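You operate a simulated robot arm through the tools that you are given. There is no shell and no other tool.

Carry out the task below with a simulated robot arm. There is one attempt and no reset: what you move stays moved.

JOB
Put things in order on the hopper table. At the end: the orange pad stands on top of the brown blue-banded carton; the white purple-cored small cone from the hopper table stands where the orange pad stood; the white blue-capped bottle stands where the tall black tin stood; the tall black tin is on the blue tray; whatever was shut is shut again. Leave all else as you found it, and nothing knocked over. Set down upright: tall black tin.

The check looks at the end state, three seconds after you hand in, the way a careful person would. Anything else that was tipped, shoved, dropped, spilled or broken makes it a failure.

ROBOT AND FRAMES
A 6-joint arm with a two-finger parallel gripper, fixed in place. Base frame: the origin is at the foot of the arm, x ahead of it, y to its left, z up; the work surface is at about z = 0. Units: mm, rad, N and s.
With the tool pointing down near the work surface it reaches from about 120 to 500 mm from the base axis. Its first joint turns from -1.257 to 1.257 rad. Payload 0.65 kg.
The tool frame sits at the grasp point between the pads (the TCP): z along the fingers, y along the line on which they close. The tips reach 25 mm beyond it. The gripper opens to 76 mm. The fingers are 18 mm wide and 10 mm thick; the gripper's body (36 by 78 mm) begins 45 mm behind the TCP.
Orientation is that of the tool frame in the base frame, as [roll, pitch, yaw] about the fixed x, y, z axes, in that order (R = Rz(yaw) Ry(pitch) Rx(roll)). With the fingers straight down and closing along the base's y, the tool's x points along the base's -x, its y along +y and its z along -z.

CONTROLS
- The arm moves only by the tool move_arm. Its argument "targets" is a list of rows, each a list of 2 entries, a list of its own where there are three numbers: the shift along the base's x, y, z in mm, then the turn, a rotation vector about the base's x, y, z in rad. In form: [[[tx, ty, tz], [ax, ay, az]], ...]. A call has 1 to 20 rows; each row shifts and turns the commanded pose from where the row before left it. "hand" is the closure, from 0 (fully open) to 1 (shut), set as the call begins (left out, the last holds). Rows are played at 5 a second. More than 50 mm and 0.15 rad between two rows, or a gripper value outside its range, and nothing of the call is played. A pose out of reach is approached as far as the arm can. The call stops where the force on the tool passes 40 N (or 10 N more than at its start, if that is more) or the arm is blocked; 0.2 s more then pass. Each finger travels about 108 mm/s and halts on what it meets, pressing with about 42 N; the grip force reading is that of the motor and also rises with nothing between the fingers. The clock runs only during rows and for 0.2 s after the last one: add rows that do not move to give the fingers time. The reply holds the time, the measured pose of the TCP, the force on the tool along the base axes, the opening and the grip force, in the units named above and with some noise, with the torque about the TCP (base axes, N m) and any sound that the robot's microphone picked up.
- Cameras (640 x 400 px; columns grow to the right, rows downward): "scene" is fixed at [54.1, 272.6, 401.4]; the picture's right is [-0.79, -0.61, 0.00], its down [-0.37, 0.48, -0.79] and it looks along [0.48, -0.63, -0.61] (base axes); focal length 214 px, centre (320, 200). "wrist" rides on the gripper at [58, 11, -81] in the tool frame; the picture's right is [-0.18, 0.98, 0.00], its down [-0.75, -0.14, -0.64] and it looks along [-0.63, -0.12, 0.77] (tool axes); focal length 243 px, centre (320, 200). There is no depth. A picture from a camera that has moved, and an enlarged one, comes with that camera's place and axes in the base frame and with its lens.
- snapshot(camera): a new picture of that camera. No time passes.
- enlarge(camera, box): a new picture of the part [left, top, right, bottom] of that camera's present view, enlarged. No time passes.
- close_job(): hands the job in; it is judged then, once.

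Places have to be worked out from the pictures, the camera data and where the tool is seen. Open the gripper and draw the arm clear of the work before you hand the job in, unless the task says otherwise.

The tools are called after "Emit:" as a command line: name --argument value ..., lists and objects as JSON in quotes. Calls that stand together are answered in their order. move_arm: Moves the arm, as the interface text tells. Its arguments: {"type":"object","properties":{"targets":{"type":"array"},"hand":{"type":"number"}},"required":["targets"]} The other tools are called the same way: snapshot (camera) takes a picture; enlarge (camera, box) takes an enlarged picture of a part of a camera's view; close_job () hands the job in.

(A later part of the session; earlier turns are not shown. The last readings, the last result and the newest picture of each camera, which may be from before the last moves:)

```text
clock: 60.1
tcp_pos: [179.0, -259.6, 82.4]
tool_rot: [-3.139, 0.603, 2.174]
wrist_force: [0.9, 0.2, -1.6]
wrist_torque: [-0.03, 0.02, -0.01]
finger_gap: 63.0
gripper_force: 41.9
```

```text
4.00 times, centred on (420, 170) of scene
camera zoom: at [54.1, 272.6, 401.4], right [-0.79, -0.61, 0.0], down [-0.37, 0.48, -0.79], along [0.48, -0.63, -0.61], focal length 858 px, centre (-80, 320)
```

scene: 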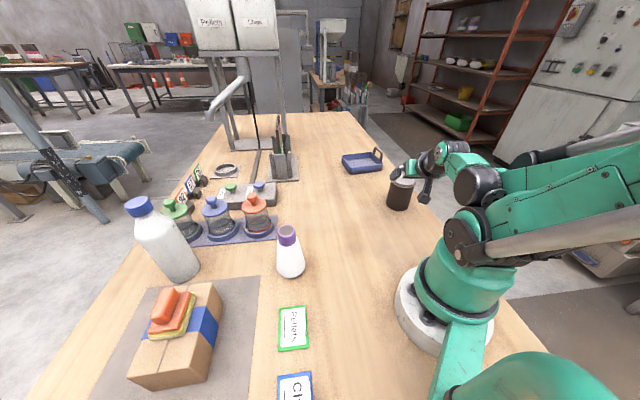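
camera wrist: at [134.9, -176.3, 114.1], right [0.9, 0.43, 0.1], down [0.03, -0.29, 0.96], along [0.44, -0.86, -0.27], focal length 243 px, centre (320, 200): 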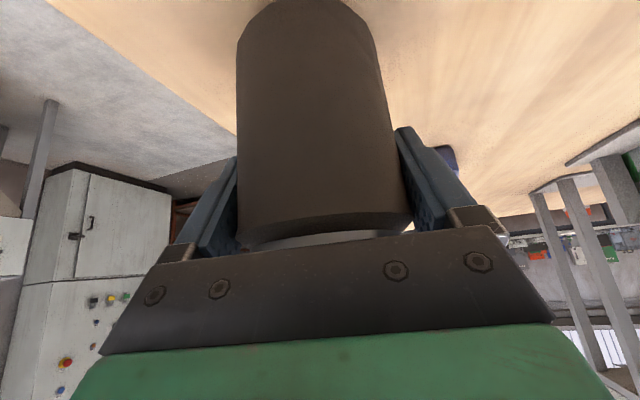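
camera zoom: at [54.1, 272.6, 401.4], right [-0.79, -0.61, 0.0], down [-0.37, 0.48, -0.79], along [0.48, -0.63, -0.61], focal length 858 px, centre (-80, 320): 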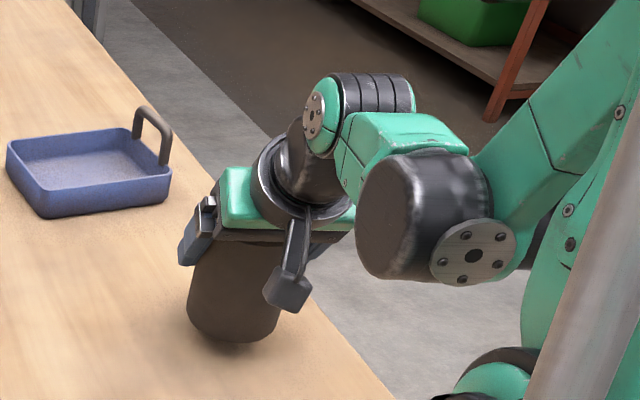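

The tin lifted cleanly and is upright. I raise it to carrying height and move it out above the tray, turning with the arm.

Emit:
move_arm --targets '[[[0, 0, 25], [0, 0, 0]], [[0, 0, 25], [0, 0, 0]], [[0, 0, 20], [0, 0, 0]], [[25, -16.6, 0], [0, 0, 0.0206]], [[25, -16.6, 0], [0, 0, 0.0206]], [[25, -16.6, 0], [0, 0, 0.0206]], [[25, -16.6, 0], [0, 0, 0.0206]], [[25, -16.6, 0], [0, 0, 0.0206]], [[25, -16.6, 0], [0, 0, 0.0206]], [[25, -16.6, 0], [0, 0, 0.0206]], [[25, -16.6, 0], [0, 0, 0.0206]], [[0, 0, 0], [0, 0, 0]]]' --hand 1

Emit:
snapshot --camera "wrist"

Emit:
enlarge --camera "scene" --box '[320, 80, 460, 200]'

```text
clock: 62.7
tcp_pos: [379.0, -394.0, 151.1]
tool_rot: [-3.139, 0.604, 2.337]
wrist_force: [-0.2, 0.1, -2.3]
wrist_torque: [0.0, -0.01, 0.02]
finger_gap: 63.0
gripper_force: 41.8
```

```text
taken
camera wrist: at [322.5, -319.1, 182.5], right [0.81, 0.57, 0.1], down [0.08, -0.28, 0.96], along [0.58, -0.77, -0.27], focal length 243 px, centre (320, 200)
```

wrist: 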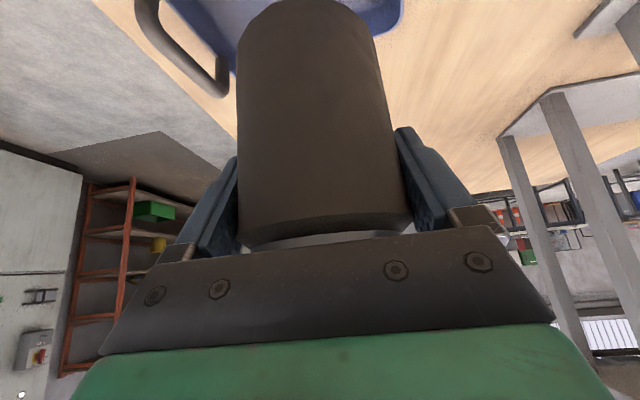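

```text
3.33 times, centred on (390, 140) of scene
camera zoom: at [54.1, 272.6, 401.4], right [-0.79, -0.61, 0.0], down [-0.37, 0.48, -0.79], along [0.48, -0.63, -0.61], focal length 715 px, centre (87, 400)
```

zoom: 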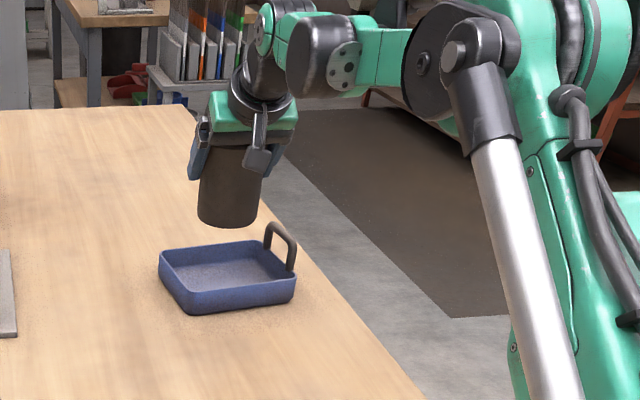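

The tin is over the tray: relative to the tray's centre it is about 7 mm away from the handle and centred across. I lower to just above the rim and look.

Emit:
move_arm --targets '[[[0, 0, -20], [0, 0, 0]], [[0, 0, -20], [0, 0, 0]], [[0, 0, -10], [0, 0, 0]], [[0, 0, 0], [0, 0, 0]]]' --hand 1

Emit:
snapshot --camera "wrist"

Emit:
enlarge --camera "scene" --box '[330, 110, 420, 190]'

```text
clock: 63.7
tcp_pos: [378.1, -395.2, 101.8]
tool_rot: [-3.14, 0.604, 2.336]
wrist_force: [0.8, 0.2, -1.6]
wrist_torque: [-0.04, 0.01, -0.05]
finger_gap: 63.2
gripper_force: 41.6
```

```text
taken
camera wrist: at [320.8, -319.2, 134.8], right [0.81, 0.57, 0.1], down [0.08, -0.28, 0.96], along [0.58, -0.77, -0.27], focal length 243 px, centre (320, 200)
```

wrist: 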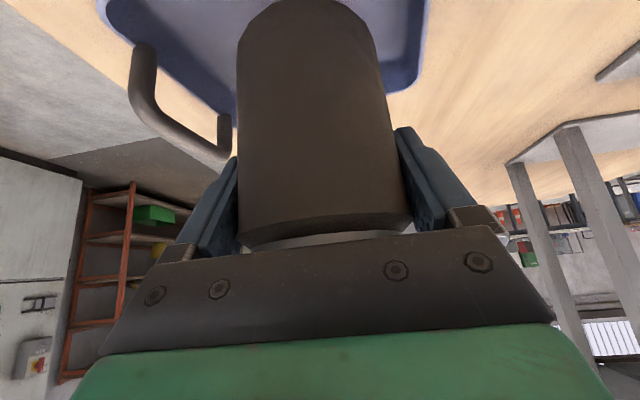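

```text
5.00 times, centred on (375, 150) of scene
camera zoom: at [54.1, 272.6, 401.4], right [-0.79, -0.61, 0.0], down [-0.37, 0.48, -0.79], along [0.48, -0.63, -0.61], focal length 1072 px, centre (45, 450)
```

zoom: 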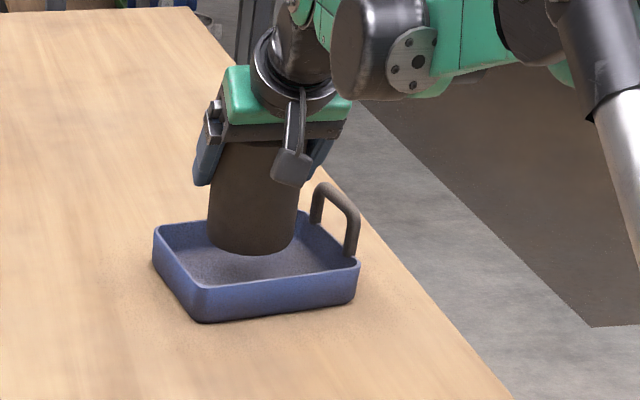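

The tin enters the tray opening freely and the finger is clear of the handle. I lower to a few millimetres above the floor.

Emit:
move_arm --targets '[[[0, 0, -12], [0, 0, 0]], [[0, 0, -10], [0, 0, 0]], [[0, 0, -6], [0, 0, 0]], [[0, 0, -2], [0, 0, 0]], [[0, 0, 0], [0, 0, 0]]]' --hand 1

Emit:
enlarge --camera "scene" --box '[330, 110, 420, 190]'

```text
clock: 64.9
tcp_pos: [379.6, -393.4, 72.1]
tool_rot: [-3.139, 0.605, 2.338]
wrist_force: [0.4, -0.1, -2.7]
wrist_torque: [-0.01, 0.0, -0.01]
finger_gap: 63.1
gripper_force: 42.4
```

```text
5.00 times, centred on (375, 150) of scene
camera zoom: at [54.1, 272.6, 401.4], right [-0.79, -0.61, 0.0], down [-0.37, 0.48, -0.79], along [0.48, -0.63, -0.61], focal length 1072 px, centre (45, 450)
```

zoom: 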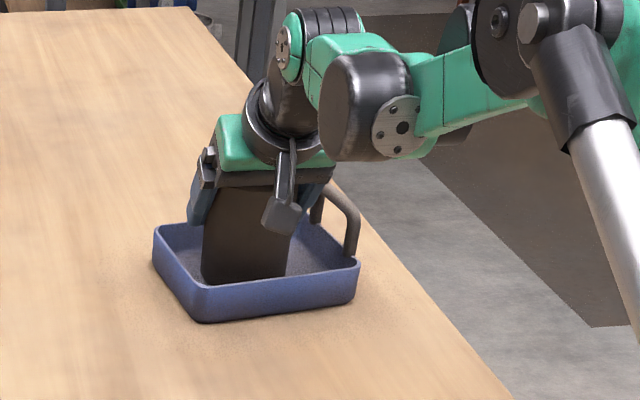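

A few millimetres remain. I lower in small steps until contact.

Emit:
move_arm --targets '[[[0, 0, -1.5], [0, 0, 0]], [[0, 0, -1.5], [0, 0, 0]], [[0, 0, -1], [0, 0, 0]], [[0, 0, 0], [0, 0, 0]]]' --hand 1

```text
clock: 65.9
tcp_pos: [378.9, -395.3, 67.5]
tool_rot: [-3.14, 0.603, 2.336]
wrist_force: [0.4, 0.5, -3.0]
wrist_torque: [0.0, 0.02, -0.02]
finger_gap: 63.1
gripper_force: 42.2
```

No contact yet (−3 N is the tin's weight). I go on in 1 mm steps.

Emit:
move_arm --targets '[[[0, 0, -1], [0, 0, 0]], [[0, 0, -1], [0, 0, 0]], [[0, 0, 0], [0, 0, 0]]]' --hand 1

```text
clock: 66.7
tcp_pos: [379.1, -395.5, 64.4]
tool_rot: [-3.137, 0.603, 2.338]
wrist_force: [-4.9, 1.8, 20.6]
wrist_torque: [0.32, 0.32, 0.03]
finger_gap: 63.0
gripper_force: 41.6
```

Contact on the tray floor at TCP z≈65. I ease off by 0.6 mm, read the force and then open slightly.

Emit:
move_arm --targets '[[[0, 0, 0.6], [0, 0, 0]], [[0, 0, 0], [0, 0, 0]]]' --hand 1

```text
clock: 67.3
tcp_pos: [378.8, -394.7, 65.6]
tool_rot: [-3.139, 0.603, 2.337]
wrist_force: [-1.6, -3.2, 6.9]
wrist_torque: [-0.14, -0.12, -0.06]
finger_gap: 63.2
gripper_force: 42.4
```

Light contact of about 7 N remains. I open to about 72 mm and look.

Emit:
move_arm --targets '[[[0, 0, 0], [0, 0, 0]], [[0, 0, 0], [0, 0, 0]], [[0, 0, 0], [0, 0, 0]]]' --hand 0.03

Emit:
snapshot --camera "wrist"

Emit:
enlarge --camera "scene" --box '[330, 110, 420, 190]'

```text
clock: 68.1
tcp_pos: [379.1, -394.8, 65.3]
tool_rot: [-3.14, 0.604, 2.338]
wrist_force: [0.0, 0.2, -0.3]
wrist_torque: [-0.01, 0.01, 0.02]
finger_gap: 73.4
gripper_force: 0.1
```

```text
taken
camera wrist: at [322.2, -318.4, 98.0], right [0.81, 0.57, 0.1], down [0.08, -0.28, 0.96], along [0.58, -0.77, -0.27], focal length 243 px, centre (320, 200)
```

wrist: 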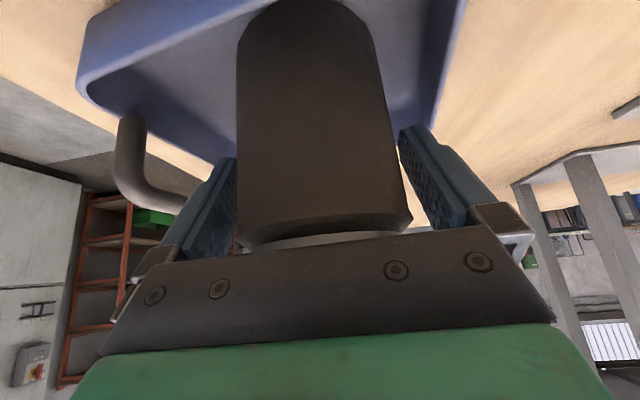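

```text
5.00 times, centred on (375, 150) of scene
camera zoom: at [54.1, 272.6, 401.4], right [-0.79, -0.61, 0.0], down [-0.37, 0.48, -0.79], along [0.48, -0.63, -0.61], focal length 1072 px, centre (45, 450)
```

zoom: 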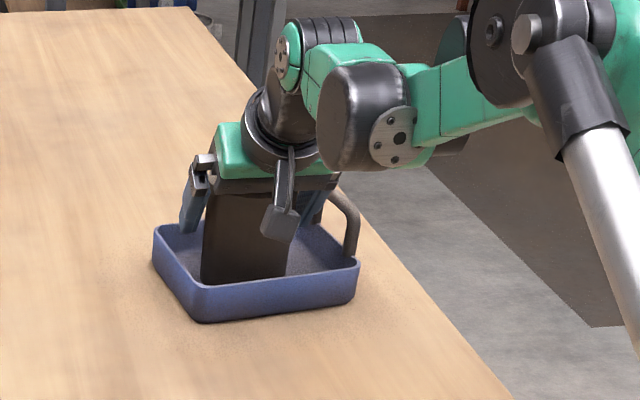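

The tin stands on the tray and the fingers are free. I withdraw backwards along the tool axis.

Emit:
move_arm --targets '[[[-2, 2, 4.1], [0, 0, 0]], [[-5.9, 6.1, 12.3], [0, 0, 0]], [[-7.9, 8.2, 16.5], [0, 0, 0]], [[-10, 10.3, 20.6], [0, 0, 0]], [[-12, 12.3, 24.8], [0, 0, 0]], [[-12, 12.3, 24.8], [0, 0, 0]], [[0, 0, 0], [0, 0, 0]]]' --hand 0

Emit:
snapshot --camera "wrist"

Emit:
enlarge --camera "scene" --box '[320, 90, 440, 190]'

```text
clock: 69.7
tcp_pos: [328.0, -343.5, 167.3]
tool_rot: [-3.14, 0.604, 2.337]
wrist_force: [1.0, -0.1, 0.7]
wrist_torque: [0.02, 0.02, -0.01]
finger_gap: 76.2
gripper_force: 0.1
```

```text
taken
camera wrist: at [270.7, -266.8, 200.4], right [0.81, 0.57, 0.1], down [0.08, -0.28, 0.96], along [0.58, -0.77, -0.27], focal length 243 px, centre (320, 200)
```

wrist: 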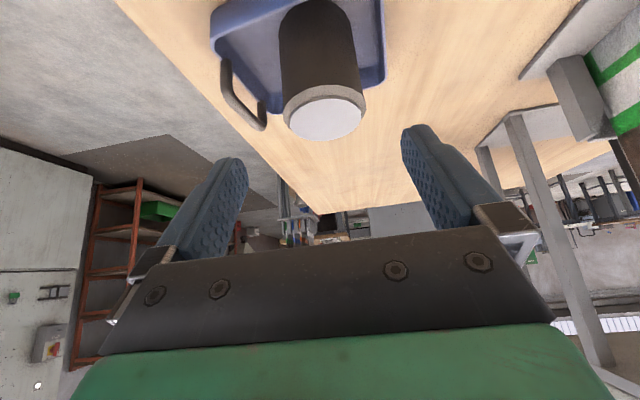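

```text
4.00 times, centred on (380, 140) of scene
camera zoom: at [54.1, 272.6, 401.4], right [-0.79, -0.61, 0.0], down [-0.37, 0.48, -0.79], along [0.48, -0.63, -0.61], focal length 858 px, centre (80, 440)
```

zoom: 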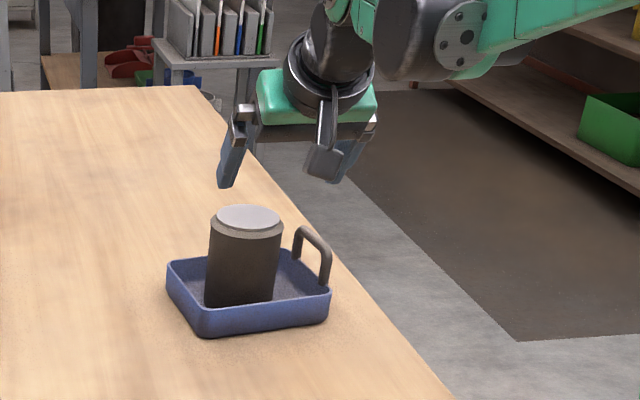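

The tin stands upright in the tray. Next is the bottle; I want to grip its body with about 60° tilt, so first I try with empty fingers whether the place pose at the tin's old spot (177.5, -260.5) is reachable with the tool pointing along -y.

Emit:
move_arm --targets '[[[0, 0, 31], [0, 0, 0]], [[0, 0, 31], [0, 0, 0]], [[-25.1, 13.8, 0], [0, 0, -0.1443]], [[-25.1, 13.8, 0], [0, 0, -0.1443]], [[-25.1, 13.8, 0], [0, 0, -0.1443]], [[-25.1, 13.8, 0], [0, 0, -0.1443]], [[-25.1, 13.8, 0], [0, 0, -0.1443]], [[-25.1, 13.8, 0], [0, 0, -0.1443]], [[0, 0, 0], [-0.148, 0.0147, 0]], [[0, 0, 0], [-0.148, 0.0147, 0]], [[0, 0, 0], [-0.148, 0.0147, 0]], [[0, 0, 0], [0, 0, 0]]]' --hand 0

Emit:
snapshot --camera "scene"

Emit:
snapshot --camera "wrist"

```text
clock: 72.3
tcp_pos: [178.8, -259.0, 229.8]
tool_rot: [-3.14, 1.052, 1.469]
wrist_force: [0.1, -0.9, 0.7]
wrist_torque: [0.0, 0.02, 0.0]
finger_gap: 76.0
gripper_force: 0.0
```

```text
taken
```

scene: 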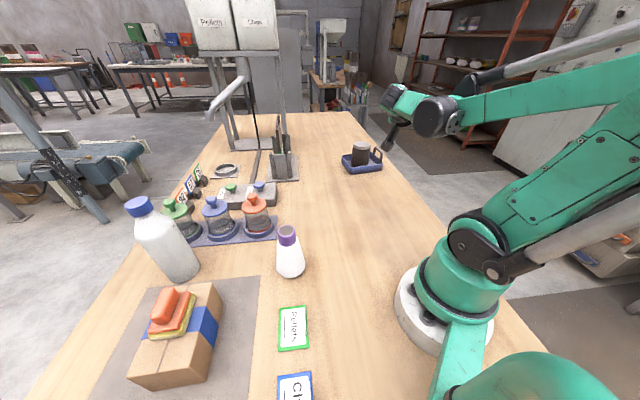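

```text
taken
camera wrist: at [198.8, -160.8, 218.3], right [0.97, -0.19, 0.16], down [-0.12, 0.2, 0.97], along [-0.22, -0.96, 0.17], focal length 243 px, centre (320, 200)
```

wrist: 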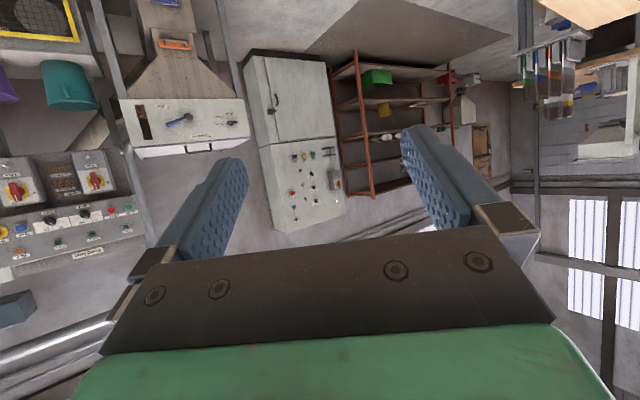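

Reached at z=230. I lower to z≈110 to check the low pose, with the spot below empty.

Emit:
move_arm --targets '[[[0, 0, -30], [0, 0, 0]], [[0, 0, -30], [0, 0, 0]], [[0, 0, -30], [0, 0, 0]], [[0, 0, -30], [0, 0, 0]], [[0, 0, 0], [0, 0, 0]]]' --hand 0

Emit:
snapshot --camera "scene"

```text
clock: 73.5
tcp_pos: [179.3, -258.4, 110.2]
tool_rot: [-3.14, 1.05, 1.469]
wrist_force: [0.6, 0.5, 0.6]
wrist_torque: [0.0, 0.01, 0.0]
finger_gap: 76.0
gripper_force: 0.1
```

```text
taken
```

scene: 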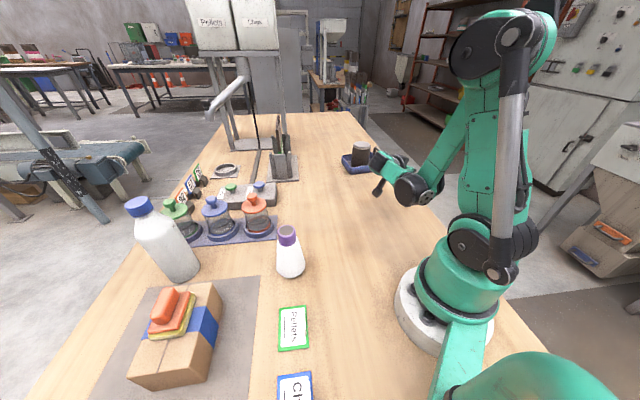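

The place pose works. I rise and swing back to a pre-grasp point in front of the bottle, keeping the 60° tilt.

Emit:
move_arm --targets '[[[0, 0, 40], [0, 0, 0]], [[0, 0, 40], [0, 0, 0]], [[0, 0, 40], [0, 0, 0]], [[13.1, 30.3, 0], [0, 0, 0.1435]], [[13.1, 30.3, 0], [0, 0, 0.1435]], [[13.1, 30.3, 0], [0, 0, 0.1435]], [[13.1, 30.3, 0], [0, 0, 0.1435]], [[13.1, 30.3, 0], [0, 0, 0.1435]], [[13.1, 30.3, 0], [0, 0, 0.1435]], [[13.1, 30.3, 0], [0, 0, 0.1435]], [[13.1, 30.3, 0], [0, 0, 0.1435]], [[13.1, 30.3, 0], [0, 0, 0.1435]], [[13.1, 30.3, 0], [0, 0, 0.1435]], [[13.1, 30.3, 0], [0, 0, 0.1435]], [[13.1, 30.3, 0], [0, 0, 0.1435]], [[13.1, 30.3, 0], [0, 0, 0.1435]], [[0, 0, 0], [0, 0, 0]]]' --hand 0

Emit:
snapshot --camera "wrist"

Emit:
snapshot --camera "scene"

```text
clock: 77.1
tcp_pos: [346.7, 133.9, 232.2]
tool_rot: [-3.139, 1.05, -2.945]
wrist_force: [0.4, 0.4, -1.1]
wrist_torque: [-0.02, -0.02, 0.0]
finger_gap: 76.0
gripper_force: 0.1
```

```text
taken
camera wrist: at [247.9, 126.6, 220.6], right [-0.1, 0.98, 0.16], down [-0.15, -0.17, 0.97], along [0.98, 0.07, 0.17], focal length 243 px, centre (320, 200)
```

wrist: 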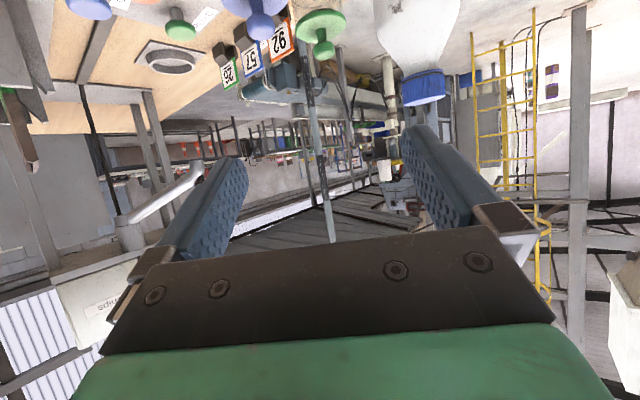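

```text
taken
```

scene: 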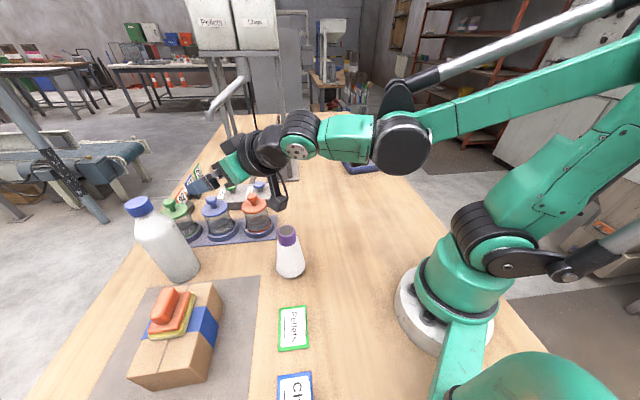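

Two more rows bring me to the pre-grasp point; then I lower to about z=158 and look at the bottle.

Emit:
move_arm --targets '[[[13.1, 30.3, 0], [0, 0, 0.1435]], [[13.1, 30.3, 0], [0, 0, 0.1435]], [[0, 0, -25], [0, 0, 0]], [[0, 0, -25], [0, 0, 0]], [[0, 0, -22], [0, 0, 0]], [[0, 0, 0], [0, 0, 0]]]' --hand 0

Emit:
snapshot --camera "wrist"

Emit:
snapshot --camera "scene"

```text
clock: 78.5
tcp_pos: [374.9, 195.3, 158.3]
tool_rot: [3.141, 1.05, -2.66]
wrist_force: [0.7, -0.3, -0.4]
wrist_torque: [0.01, -0.02, -0.01]
finger_gap: 75.7
gripper_force: 0.0
```

```text
taken
camera wrist: at [281.2, 160.1, 147.4], right [-0.37, 0.91, 0.16], down [-0.1, -0.21, 0.97], along [0.92, 0.35, 0.17], focal length 243 px, centre (320, 200)
```

wrist: 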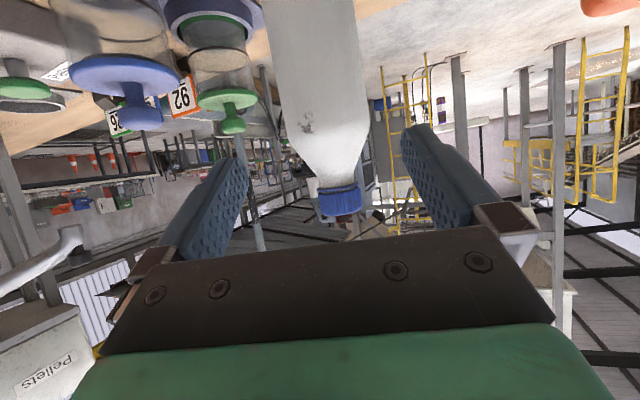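

```text
taken
```

scene: 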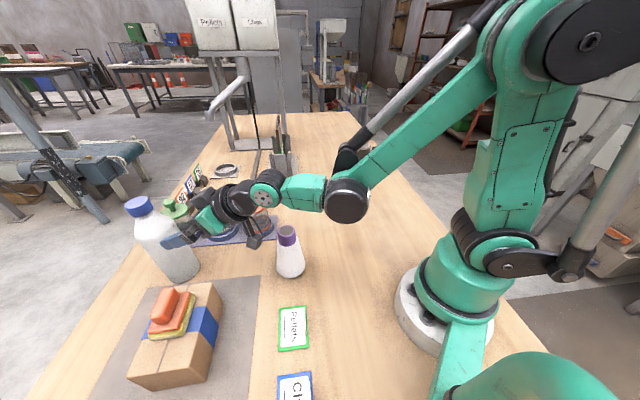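

I enlarge the bottle in the wrist view to measure its bearing, width and heights.

Emit:
enlarge --camera "wrist" --box '[220, 0, 430, 225]'

Emit:
enlarge --camera "scene" --box '[100, 180, 280, 300]'

```text
1.78 times, centred on (325, 112) of wrist
camera zoom: at [281.2, 160.1, 147.4], right [-0.37, 0.91, 0.16], down [-0.1, -0.21, 0.97], along [0.92, 0.35, 0.17], focal length 431 px, centre (311, 356)
```

zoom: 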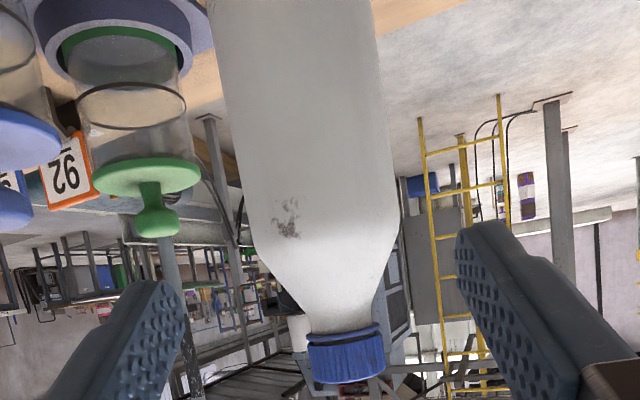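

```text
3.33 times, centred on (190, 240) of scene
camera zoom: at [54.1, 272.6, 401.4], right [-0.79, -0.61, 0.0], down [-0.37, 0.48, -0.79], along [0.48, -0.63, -0.61], focal length 715 px, centre (753, 67)
```

zoom: 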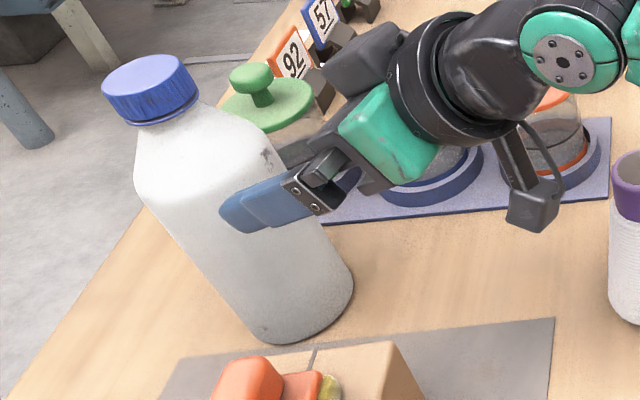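

The bottle lies about 85 mm ahead along the tool's heading and roughly 4 mm to the left. I correct that and advance partway along the tool axis, then look again before the fingers flank it.

Emit:
move_arm --targets '[[[12.5, 8.8, -8.7], [0, 0, 0]], [[12.5, 8.8, -8.7], [0, 0, 0]], [[0, 0, 0], [0, 0, 0]]]' --hand 0

Emit:
snapshot --camera "wrist"

Emit:
enlarge --camera "scene" --box '[100, 180, 280, 300]'

```text
clock: 79.3
tcp_pos: [398.6, 213.2, 143.1]
tool_rot: [-3.139, 1.051, -2.662]
wrist_force: [-1.0, -0.1, -0.3]
wrist_torque: [-0.02, 0.01, -0.02]
finger_gap: 76.1
gripper_force: 0.1
```

```text
taken
camera wrist: at [305.8, 179.4, 130.4], right [-0.37, 0.91, 0.16], down [-0.1, -0.21, 0.97], along [0.92, 0.35, 0.17], focal length 243 px, centre (320, 200)
```

wrist: 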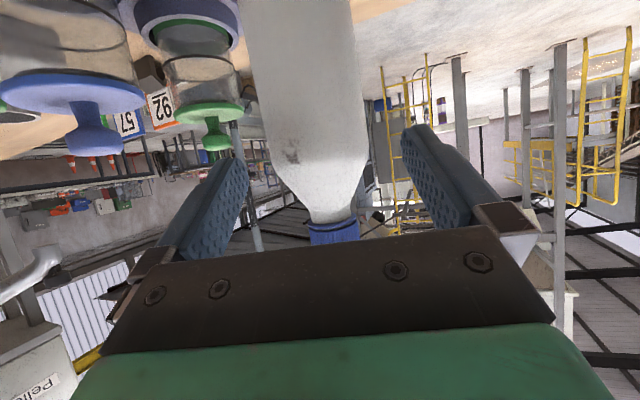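

```text
3.33 times, centred on (190, 240) of scene
camera zoom: at [54.1, 272.6, 401.4], right [-0.79, -0.61, 0.0], down [-0.37, 0.48, -0.79], along [0.48, -0.63, -0.61], focal length 715 px, centre (753, 67)
```

zoom: 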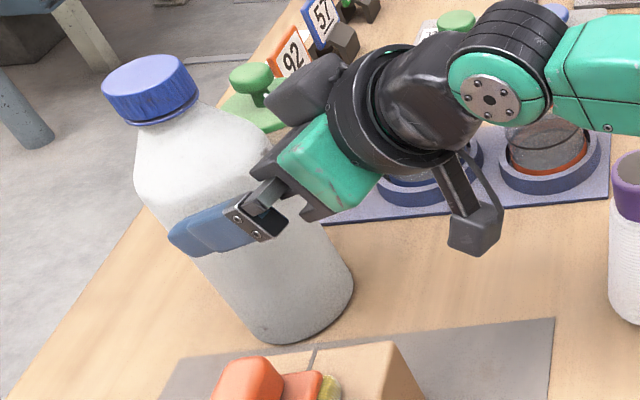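

I enlarge again to measure the bottle between the fingers.

Emit:
enlarge --camera "wrist" --box '[200, 20, 440, 250]'

```text
1.74 times, centred on (320, 135) of wrist
camera zoom: at [305.8, 179.4, 130.4], right [-0.37, 0.91, 0.16], down [-0.1, -0.21, 0.97], along [0.92, 0.35, 0.17], focal length 422 px, centre (320, 313)
```

zoom: 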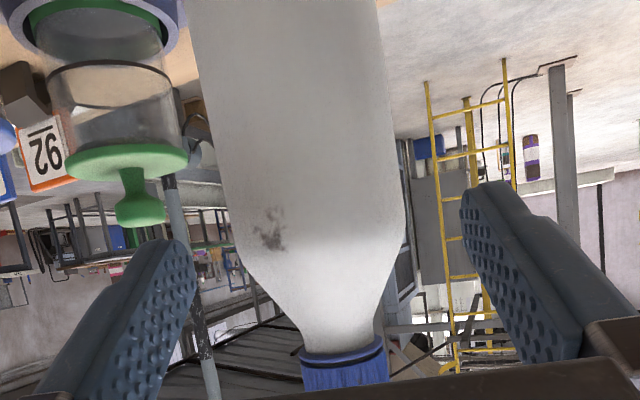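

The bottle is about 56 mm ahead and about 2 mm to the right. I correct and continue along the axis, stopping partway with the fingers alongside.

Emit:
move_arm --targets '[[[10.3, 4.0, -6.2], [0, 0, 0]], [[10.3, 4.0, -6.2], [0, 0, 0]], [[9.8, 5.1, -6.2], [0, 0, 0]], [[0, 0, 0], [0, 0, 0]]]' --hand 0

Emit:
enlarge --camera "wrist" --box '[200, 20, 440, 250]'

Emit:
enlarge --camera "scene" --box '[100, 180, 280, 300]'

```text
clock: 80.3
tcp_pos: [428.7, 226.7, 122.9]
tool_rot: [-3.14, 1.05, -2.661]
wrist_force: [-0.2, 0.2, -1.0]
wrist_torque: [0.01, -0.01, -0.01]
finger_gap: 76.0
gripper_force: 0.1
```

```text
1.74 times, centred on (320, 135) of wrist
camera zoom: at [336.1, 191.5, 111.2], right [-0.37, 0.91, 0.16], down [-0.1, -0.21, 0.97], along [0.92, 0.35, 0.17], focal length 422 px, centre (320, 313)
```

zoom: 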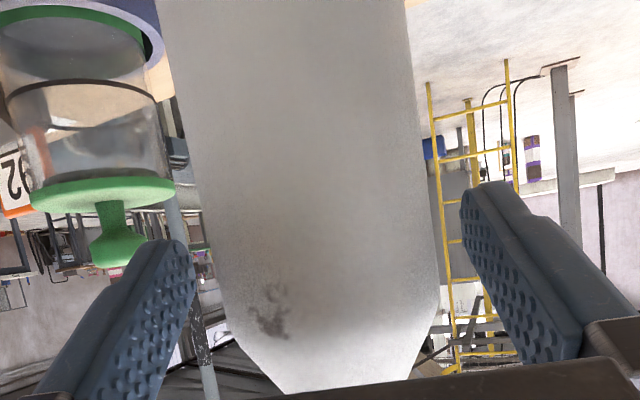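

```text
3.33 times, centred on (190, 240) of scene
camera zoom: at [54.1, 272.6, 401.4], right [-0.79, -0.61, 0.0], down [-0.37, 0.48, -0.79], along [0.48, -0.63, -0.61], focal length 715 px, centre (753, 67)
```

zoom: 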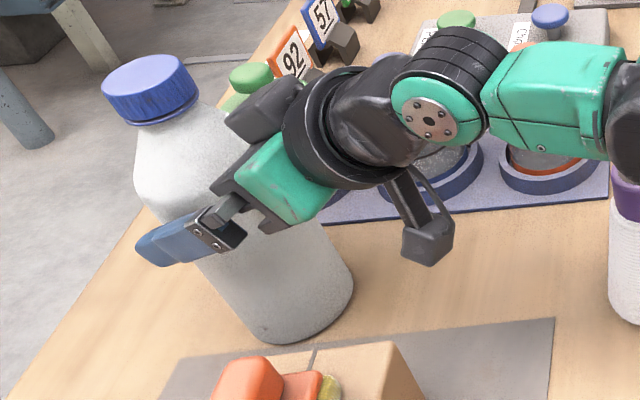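

Now the bottle is centred to within a millimetre, about 23 mm ahead. I finish the approach and close.

Emit:
move_arm --targets '[[[10.2, 5.3, -6.2], [0, 0, 0]], [[10.2, 5.3, -6.0], [0, 0, 0]], [[0, 0, 0], [0, 0, 0]]]' --hand 0

Emit:
enlarge --camera "wrist" --box '[200, 20, 440, 250]'

Emit:
enlarge --camera "scene" --box '[100, 180, 280, 300]'

```text
clock: 81.1
tcp_pos: [450.2, 237.9, 110.6]
tool_rot: [-3.138, 1.05, -2.66]
wrist_force: [-0.9, -0.4, 0.1]
wrist_torque: [0.02, -0.03, 0.01]
finger_gap: 75.8
gripper_force: 0.1
```

```text
1.74 times, centred on (320, 135) of wrist
camera zoom: at [358.7, 202.1, 98.2], right [-0.37, 0.91, 0.16], down [-0.1, -0.21, 0.97], along [0.92, 0.35, 0.17], focal length 422 px, centre (320, 313)
```

zoom: 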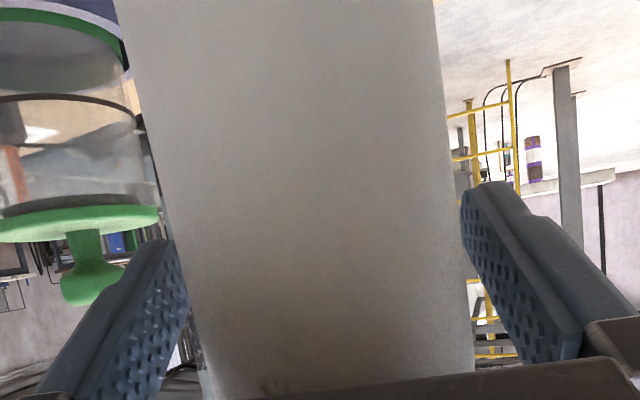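

```text
3.33 times, centred on (190, 240) of scene
camera zoom: at [54.1, 272.6, 401.4], right [-0.79, -0.61, 0.0], down [-0.37, 0.48, -0.79], along [0.48, -0.63, -0.61], focal length 715 px, centre (753, 67)
```

zoom: 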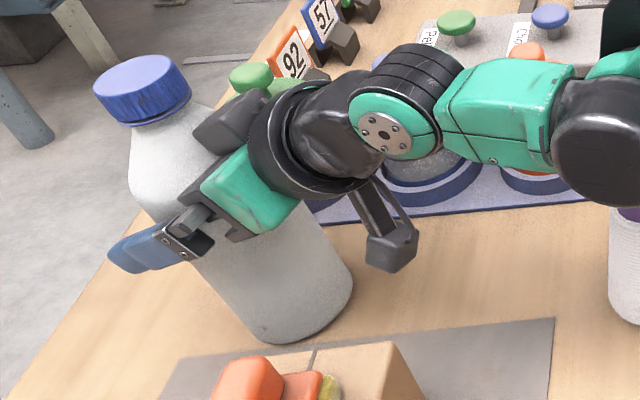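

The cap has shifted a few pixels in the scene view: the bottle leans slightly, so the gripper's palm has touched it. I back off horizontally by 8 mm at once and look.

Emit:
move_arm --targets '[[[-3.5, -1.85, 0], [0, 0, 0]], [[-3.6, -1.85, 0], [0, 0, 0]], [[0, 0, 0], [0, 0, 0]], [[0, 0, 0], [0, 0, 0]]]' --hand 0

Emit:
enlarge --camera "wrist" --box '[200, 20, 440, 250]'

Emit:
enlarge --camera "scene" --box '[100, 180, 280, 300]'

```text
clock: 82.1
tcp_pos: [444.0, 231.9, 110.4]
tool_rot: [-3.14, 1.052, -2.662]
wrist_force: [-0.6, -0.5, -0.6]
wrist_torque: [0.03, 0.0, -0.02]
finger_gap: 75.8
gripper_force: 0.0
```

```text
1.74 times, centred on (320, 135) of wrist
camera zoom: at [350.9, 197.4, 99.0], right [-0.37, 0.91, 0.16], down [-0.1, -0.21, 0.97], along [0.92, 0.35, 0.17], focal length 422 px, centre (320, 313)
```

zoom: 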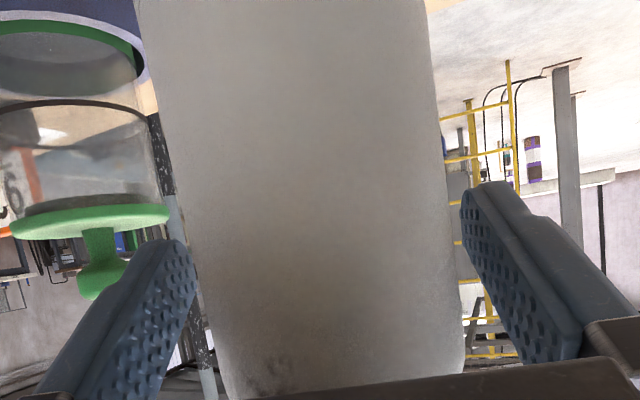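

```text
3.33 times, centred on (190, 240) of scene
camera zoom: at [54.1, 272.6, 401.4], right [-0.79, -0.61, 0.0], down [-0.37, 0.48, -0.79], along [0.48, -0.63, -0.61], focal length 715 px, centre (753, 67)
```

zoom: 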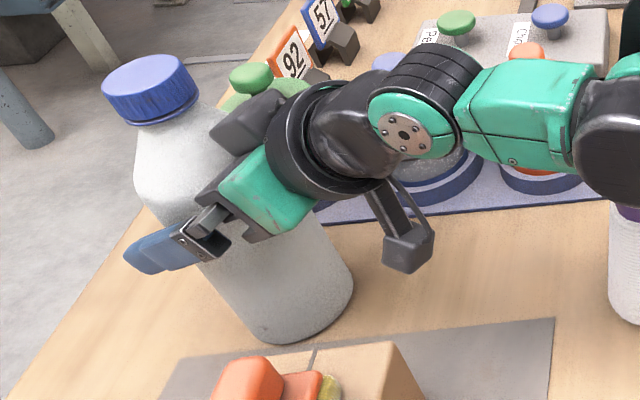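

The bottle stands upright again, about 8 mm ahead of the TCP and centred to 1.4 mm, with the palm clear. I correct the offset and close here.

Emit:
move_arm --targets '[[[-0.6, 1.2, 0], [0, 0, 0]], [[0, 0, 0], [0, 0, 0]]]' --hand 0

Emit:
move_arm --targets '[[[0, 0, 0], [0, 0, 0]], [[0, 0, 0], [0, 0, 0]], [[0, 0, 0], [0, 0, 0]], [[0, 0, 0], [0, 0, 0]]]' --hand 1

Emit:
enlarge --camera "scene" --box '[100, 180, 280, 300]'

Emit:
snapshot --camera "wrist"

```text
clock: 82.7
tcp_pos: [443.0, 232.9, 110.8]
tool_rot: [-3.14, 1.052, -2.661]
wrist_force: [-0.1, -0.7, 0.1]
wrist_torque: [0.02, 0.01, 0.01]
finger_gap: 76.1
gripper_force: 0.0
```

```text
clock: 83.7
tcp_pos: [442.4, 232.7, 111.1]
tool_rot: [-3.139, 1.051, -2.661]
wrist_force: [0.0, -2.9, 3.6]
wrist_torque: [-0.4, -0.13, -0.03]
finger_gap: 50.9
gripper_force: 41.9
```

```text
3.33 times, centred on (190, 240) of scene
camera zoom: at [54.1, 272.6, 401.4], right [-0.79, -0.61, 0.0], down [-0.37, 0.48, -0.79], along [0.48, -0.63, -0.61], focal length 715 px, centre (753, 67)
```

zoom: 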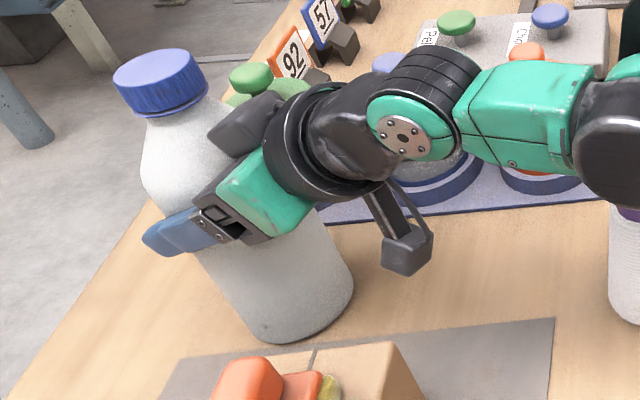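

```text
taken
camera wrist: at [349.8, 198.7, 99.3], right [-0.37, 0.91, 0.16], down [-0.1, -0.21, 0.97], along [0.92, 0.35, 0.17], focal length 243 px, centre (320, 200)
```

wrist: 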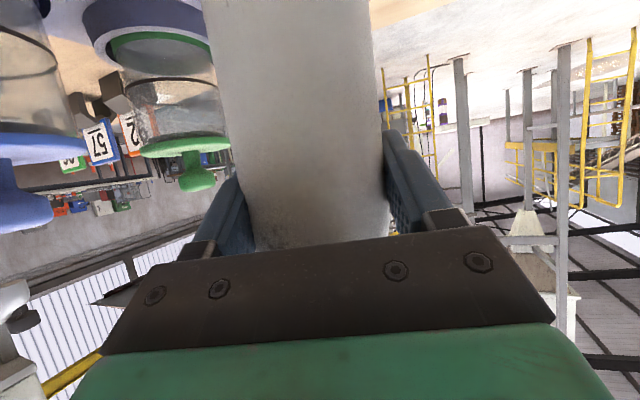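

The gap reads 51 mm, less than the 60 mm I expected, and the cap moved slightly towards the arm. I look closely before lifting.

Emit:
enlarge --camera "wrist" --box '[180, 60, 460, 260]'

Emit:
enlarge --camera "scene" --box '[120, 190, 220, 290]'

```text
2.00 times, centred on (320, 160) of wrist
camera zoom: at [349.8, 198.7, 99.3], right [-0.37, 0.91, 0.16], down [-0.1, -0.21, 0.97], along [0.92, 0.35, 0.17], focal length 485 px, centre (320, 280)
```

zoom: 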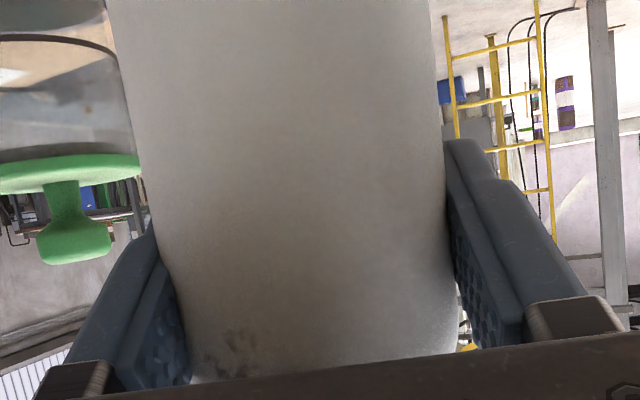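

```text
4.00 times, centred on (170, 240) of scene
camera zoom: at [54.1, 272.6, 401.4], right [-0.79, -0.61, 0.0], down [-0.37, 0.48, -0.79], along [0.48, -0.63, -0.61], focal length 858 px, centre (920, 40)
```

zoom: 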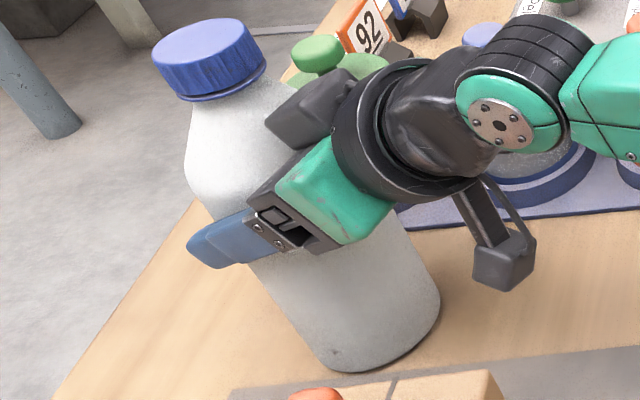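

Before lifting I want to understand this. I open fully, let the bottle settle and look at whether it stands as before.

Emit:
move_arm --targets '[[[0, 0, 0], [0, 0, 0]], [[0, 0, 0], [0, 0, 0]], [[0, 0, 0], [0, 0, 0]]]' --hand 0

Emit:
enlarge --camera "scene" --box '[100, 180, 280, 300]'

Emit:
enlarge --camera "wrist" --box '[200, 20, 440, 250]'

```text
clock: 84.5
tcp_pos: [442.9, 233.3, 111.2]
tool_rot: [-3.138, 1.051, -2.662]
wrist_force: [-0.2, -1.2, -0.6]
wrist_torque: [0.01, -0.02, 0.0]
finger_gap: 75.7
gripper_force: 0.1
```

```text
3.33 times, centred on (190, 240) of scene
camera zoom: at [54.1, 272.6, 401.4], right [-0.79, -0.61, 0.0], down [-0.37, 0.48, -0.79], along [0.48, -0.63, -0.61], focal length 715 px, centre (753, 67)
```

zoom: 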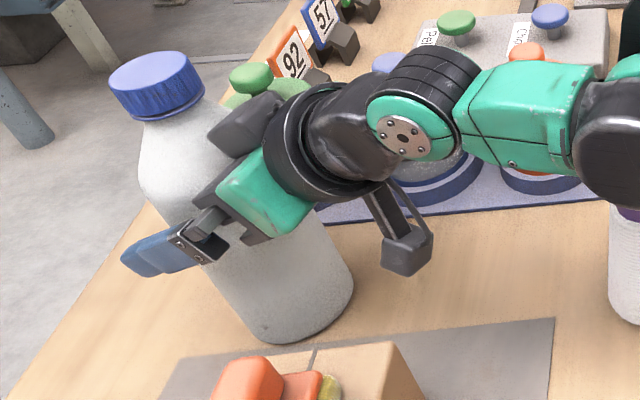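

```text
1.74 times, centred on (320, 135) of wrist
camera zoom: at [349.6, 198.8, 99.3], right [-0.37, 0.91, 0.16], down [-0.1, -0.21, 0.97], along [0.92, 0.35, 0.17], focal length 422 px, centre (320, 313)
```

zoom: 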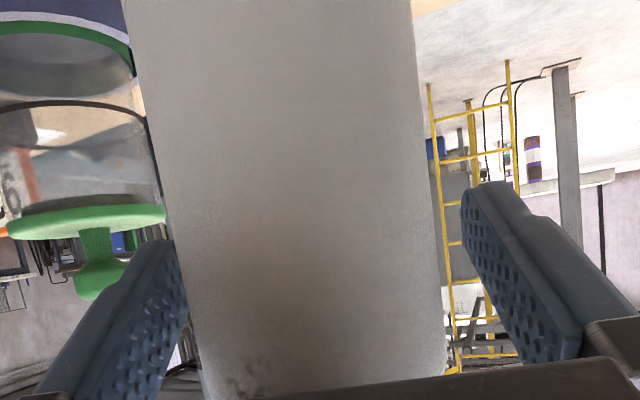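

The bottle slid a few millimetres into the centre between the fingers and stands freely. I close in stages to see at what opening the contact starts.

Emit:
move_arm --targets '[[[0, 0, 0], [0, 0, 0]], [[0, 0, 0], [0, 0, 0]]]' --hand 0.24

Emit:
enlarge --camera "wrist" --box '[180, 60, 460, 260]'

Emit:
move_arm --targets '[[[0, 0, 0], [0, 0, 0]], [[0, 0, 0], [0, 0, 0]]]' --hand 0.3

Emit:
enlarge --camera "wrist" --box '[180, 60, 460, 260]'

```text
clock: 85.1
tcp_pos: [442.7, 233.6, 110.7]
tool_rot: [-3.139, 1.051, -2.662]
wrist_force: [-0.3, -0.5, -0.6]
wrist_torque: [-0.01, -0.02, -0.02]
finger_gap: 57.9
gripper_force: 0.1
```

```text
2.00 times, centred on (320, 160) of wrist
camera zoom: at [349.6, 198.8, 99.3], right [-0.37, 0.91, 0.16], down [-0.1, -0.21, 0.97], along [0.92, 0.35, 0.17], focal length 485 px, centre (320, 280)
```

zoom: 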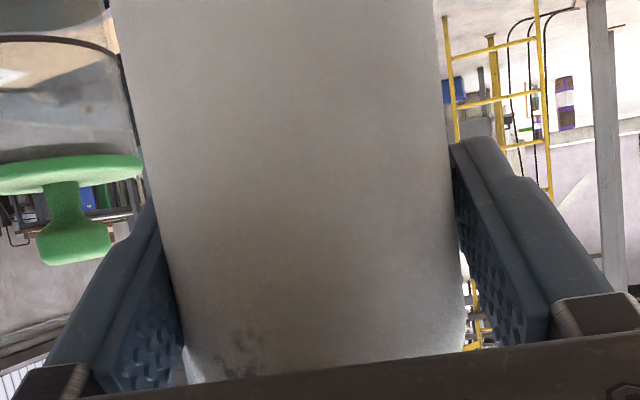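

```text
clock: 85.7
tcp_pos: [443.2, 233.5, 110.8]
tool_rot: [-3.141, 1.051, -2.661]
wrist_force: [-0.2, 0.2, 0.8]
wrist_torque: [-0.04, 0.0, 0.0]
finger_gap: 53.4
gripper_force: 0.0
```

```text
2.00 times, centred on (320, 160) of wrist
camera zoom: at [349.7, 198.8, 99.3], right [-0.37, 0.91, 0.16], down [-0.1, -0.21, 0.97], along [0.92, 0.35, 0.17], focal length 485 px, centre (320, 280)
```

zoom: 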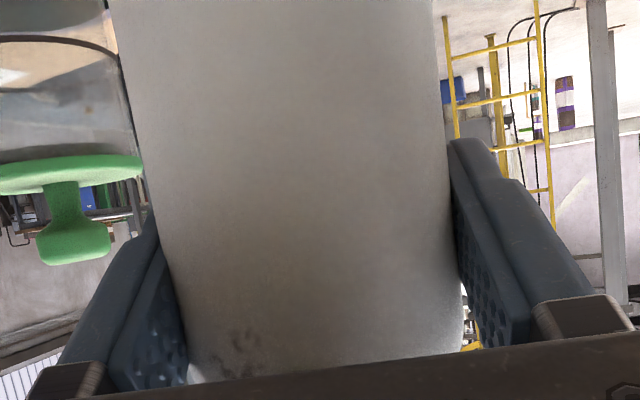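

At 53 mm there is still no contact, so the bottle is really about 51 mm wide at the fingers. It is centred now, so I close fully and compare its stance.

Emit:
move_arm --targets '[[[0, 0, 0], [0, 0, 0]], [[0, 0, 0], [0, 0, 0]], [[0, 0, 0], [0, 0, 0]]]' --hand 1

Emit:
enlarge --camera "scene" --box '[100, 180, 280, 300]'

Emit:
enlarge --camera "wrist" --box '[180, 60, 460, 260]'

```text
clock: 86.5
tcp_pos: [443.0, 234.2, 111.6]
tool_rot: [-3.138, 1.051, -2.66]
wrist_force: [-1.2, -2.8, 3.9]
wrist_torque: [-0.34, -0.06, -0.04]
finger_gap: 50.7
gripper_force: 41.6
```

```text
3.33 times, centred on (190, 240) of scene
camera zoom: at [54.1, 272.6, 401.4], right [-0.79, -0.61, 0.0], down [-0.37, 0.48, -0.79], along [0.48, -0.63, -0.61], focal length 715 px, centre (753, 67)
```

zoom: 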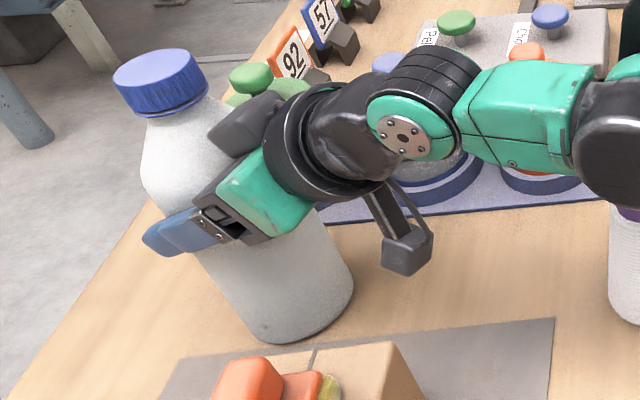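

```text
2.00 times, centred on (320, 160) of wrist
camera zoom: at [349.7, 198.7, 99.3], right [-0.37, 0.91, 0.16], down [-0.1, -0.21, 0.97], along [0.92, 0.35, 0.17], focal length 485 px, centre (320, 280)
```

zoom: 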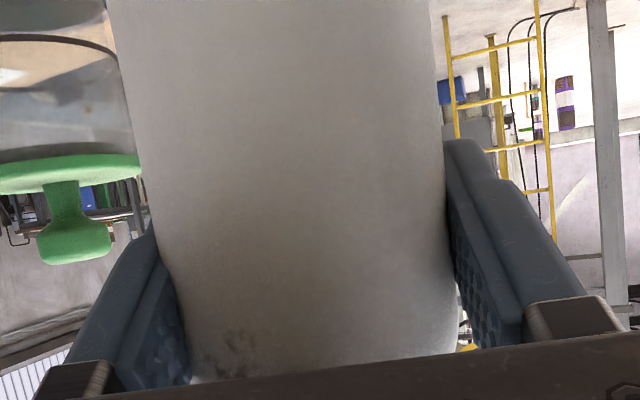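

The grip is the same as before, at 50.7 mm with 42 N, with barely half a degree of lean. I lift a few millimetres slowly to test the hold.

Emit:
move_arm --targets '[[[0, 0, 2], [0, 0, 0]], [[0, 0, 2], [0, 0, 0]], [[0, 0, 3], [0, 0, 0]], [[0, 0, 0], [0, 0, 0]], [[0, 0, 0], [0, 0, 0]]]' --hand 1

Emit:
enlarge --camera "scene" --box '[100, 180, 280, 300]'

Emit:
enlarge --camera "wrist" --box '[180, 60, 460, 260]'

```text
clock: 87.7
tcp_pos: [442.0, 233.9, 117.7]
tool_rot: [-3.14, 1.052, -2.662]
wrist_force: [-0.1, -0.6, -2.4]
wrist_torque: [0.01, 0.03, 0.01]
finger_gap: 50.8
gripper_force: 42.2
```

```text
3.33 times, centred on (190, 240) of scene
camera zoom: at [54.1, 272.6, 401.4], right [-0.79, -0.61, 0.0], down [-0.37, 0.48, -0.79], along [0.48, -0.63, -0.61], focal length 715 px, centre (753, 67)
```

zoom: 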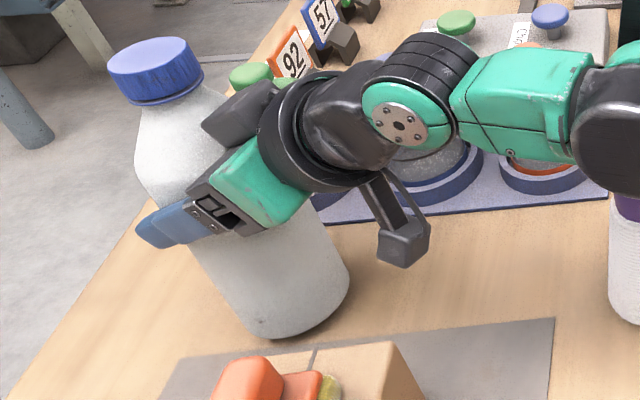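

```text
2.00 times, centred on (320, 160) of wrist
camera zoom: at [349.0, 198.6, 106.5], right [-0.37, 0.91, 0.16], down [-0.1, -0.21, 0.97], along [0.92, 0.35, 0.17], focal length 485 px, centre (320, 280)
```

zoom: 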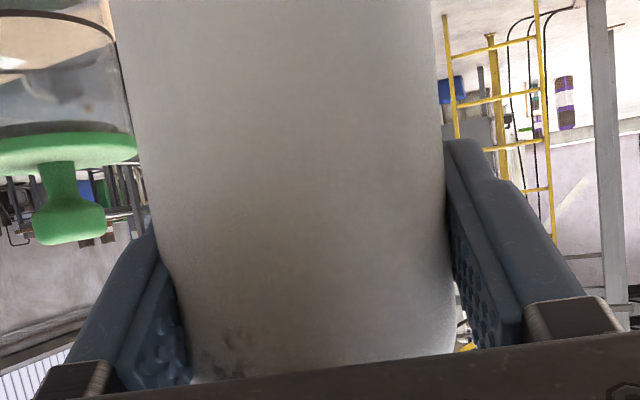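

The bottle is held and hangs straight, weighing about 2.4 N. I raise it until its foot is well above all the other things.

Emit:
move_arm --targets '[[[0, 0, 15], [0, 0, 0]], [[0, 0, 25], [0, 0, 0]], [[0, 0, 30], [0, 0, 0]], [[0, 0, 30], [0, 0, 0]], [[0, 0, 25], [0, 0, 0]], [[0, 0, 0], [0, 0, 0]]]' --hand 1

Emit:
snapshot --camera "scene"

```text
clock: 89.1
tcp_pos: [442.1, 232.2, 245.2]
tool_rot: [-3.141, 1.05, -2.661]
wrist_force: [-0.8, -0.1, -2.8]
wrist_torque: [-0.01, 0.01, 0.02]
finger_gap: 50.6
gripper_force: 42.2
```

```text
taken
```

scene: 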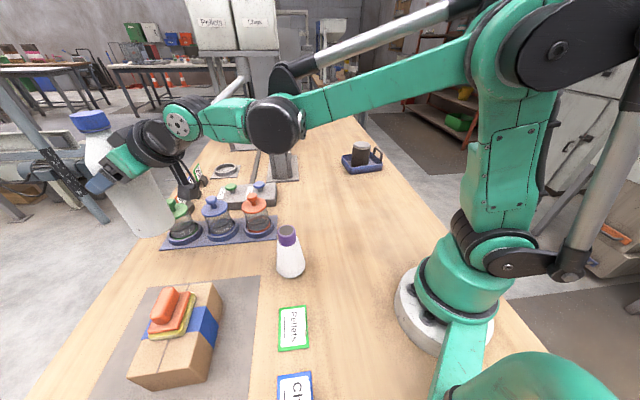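

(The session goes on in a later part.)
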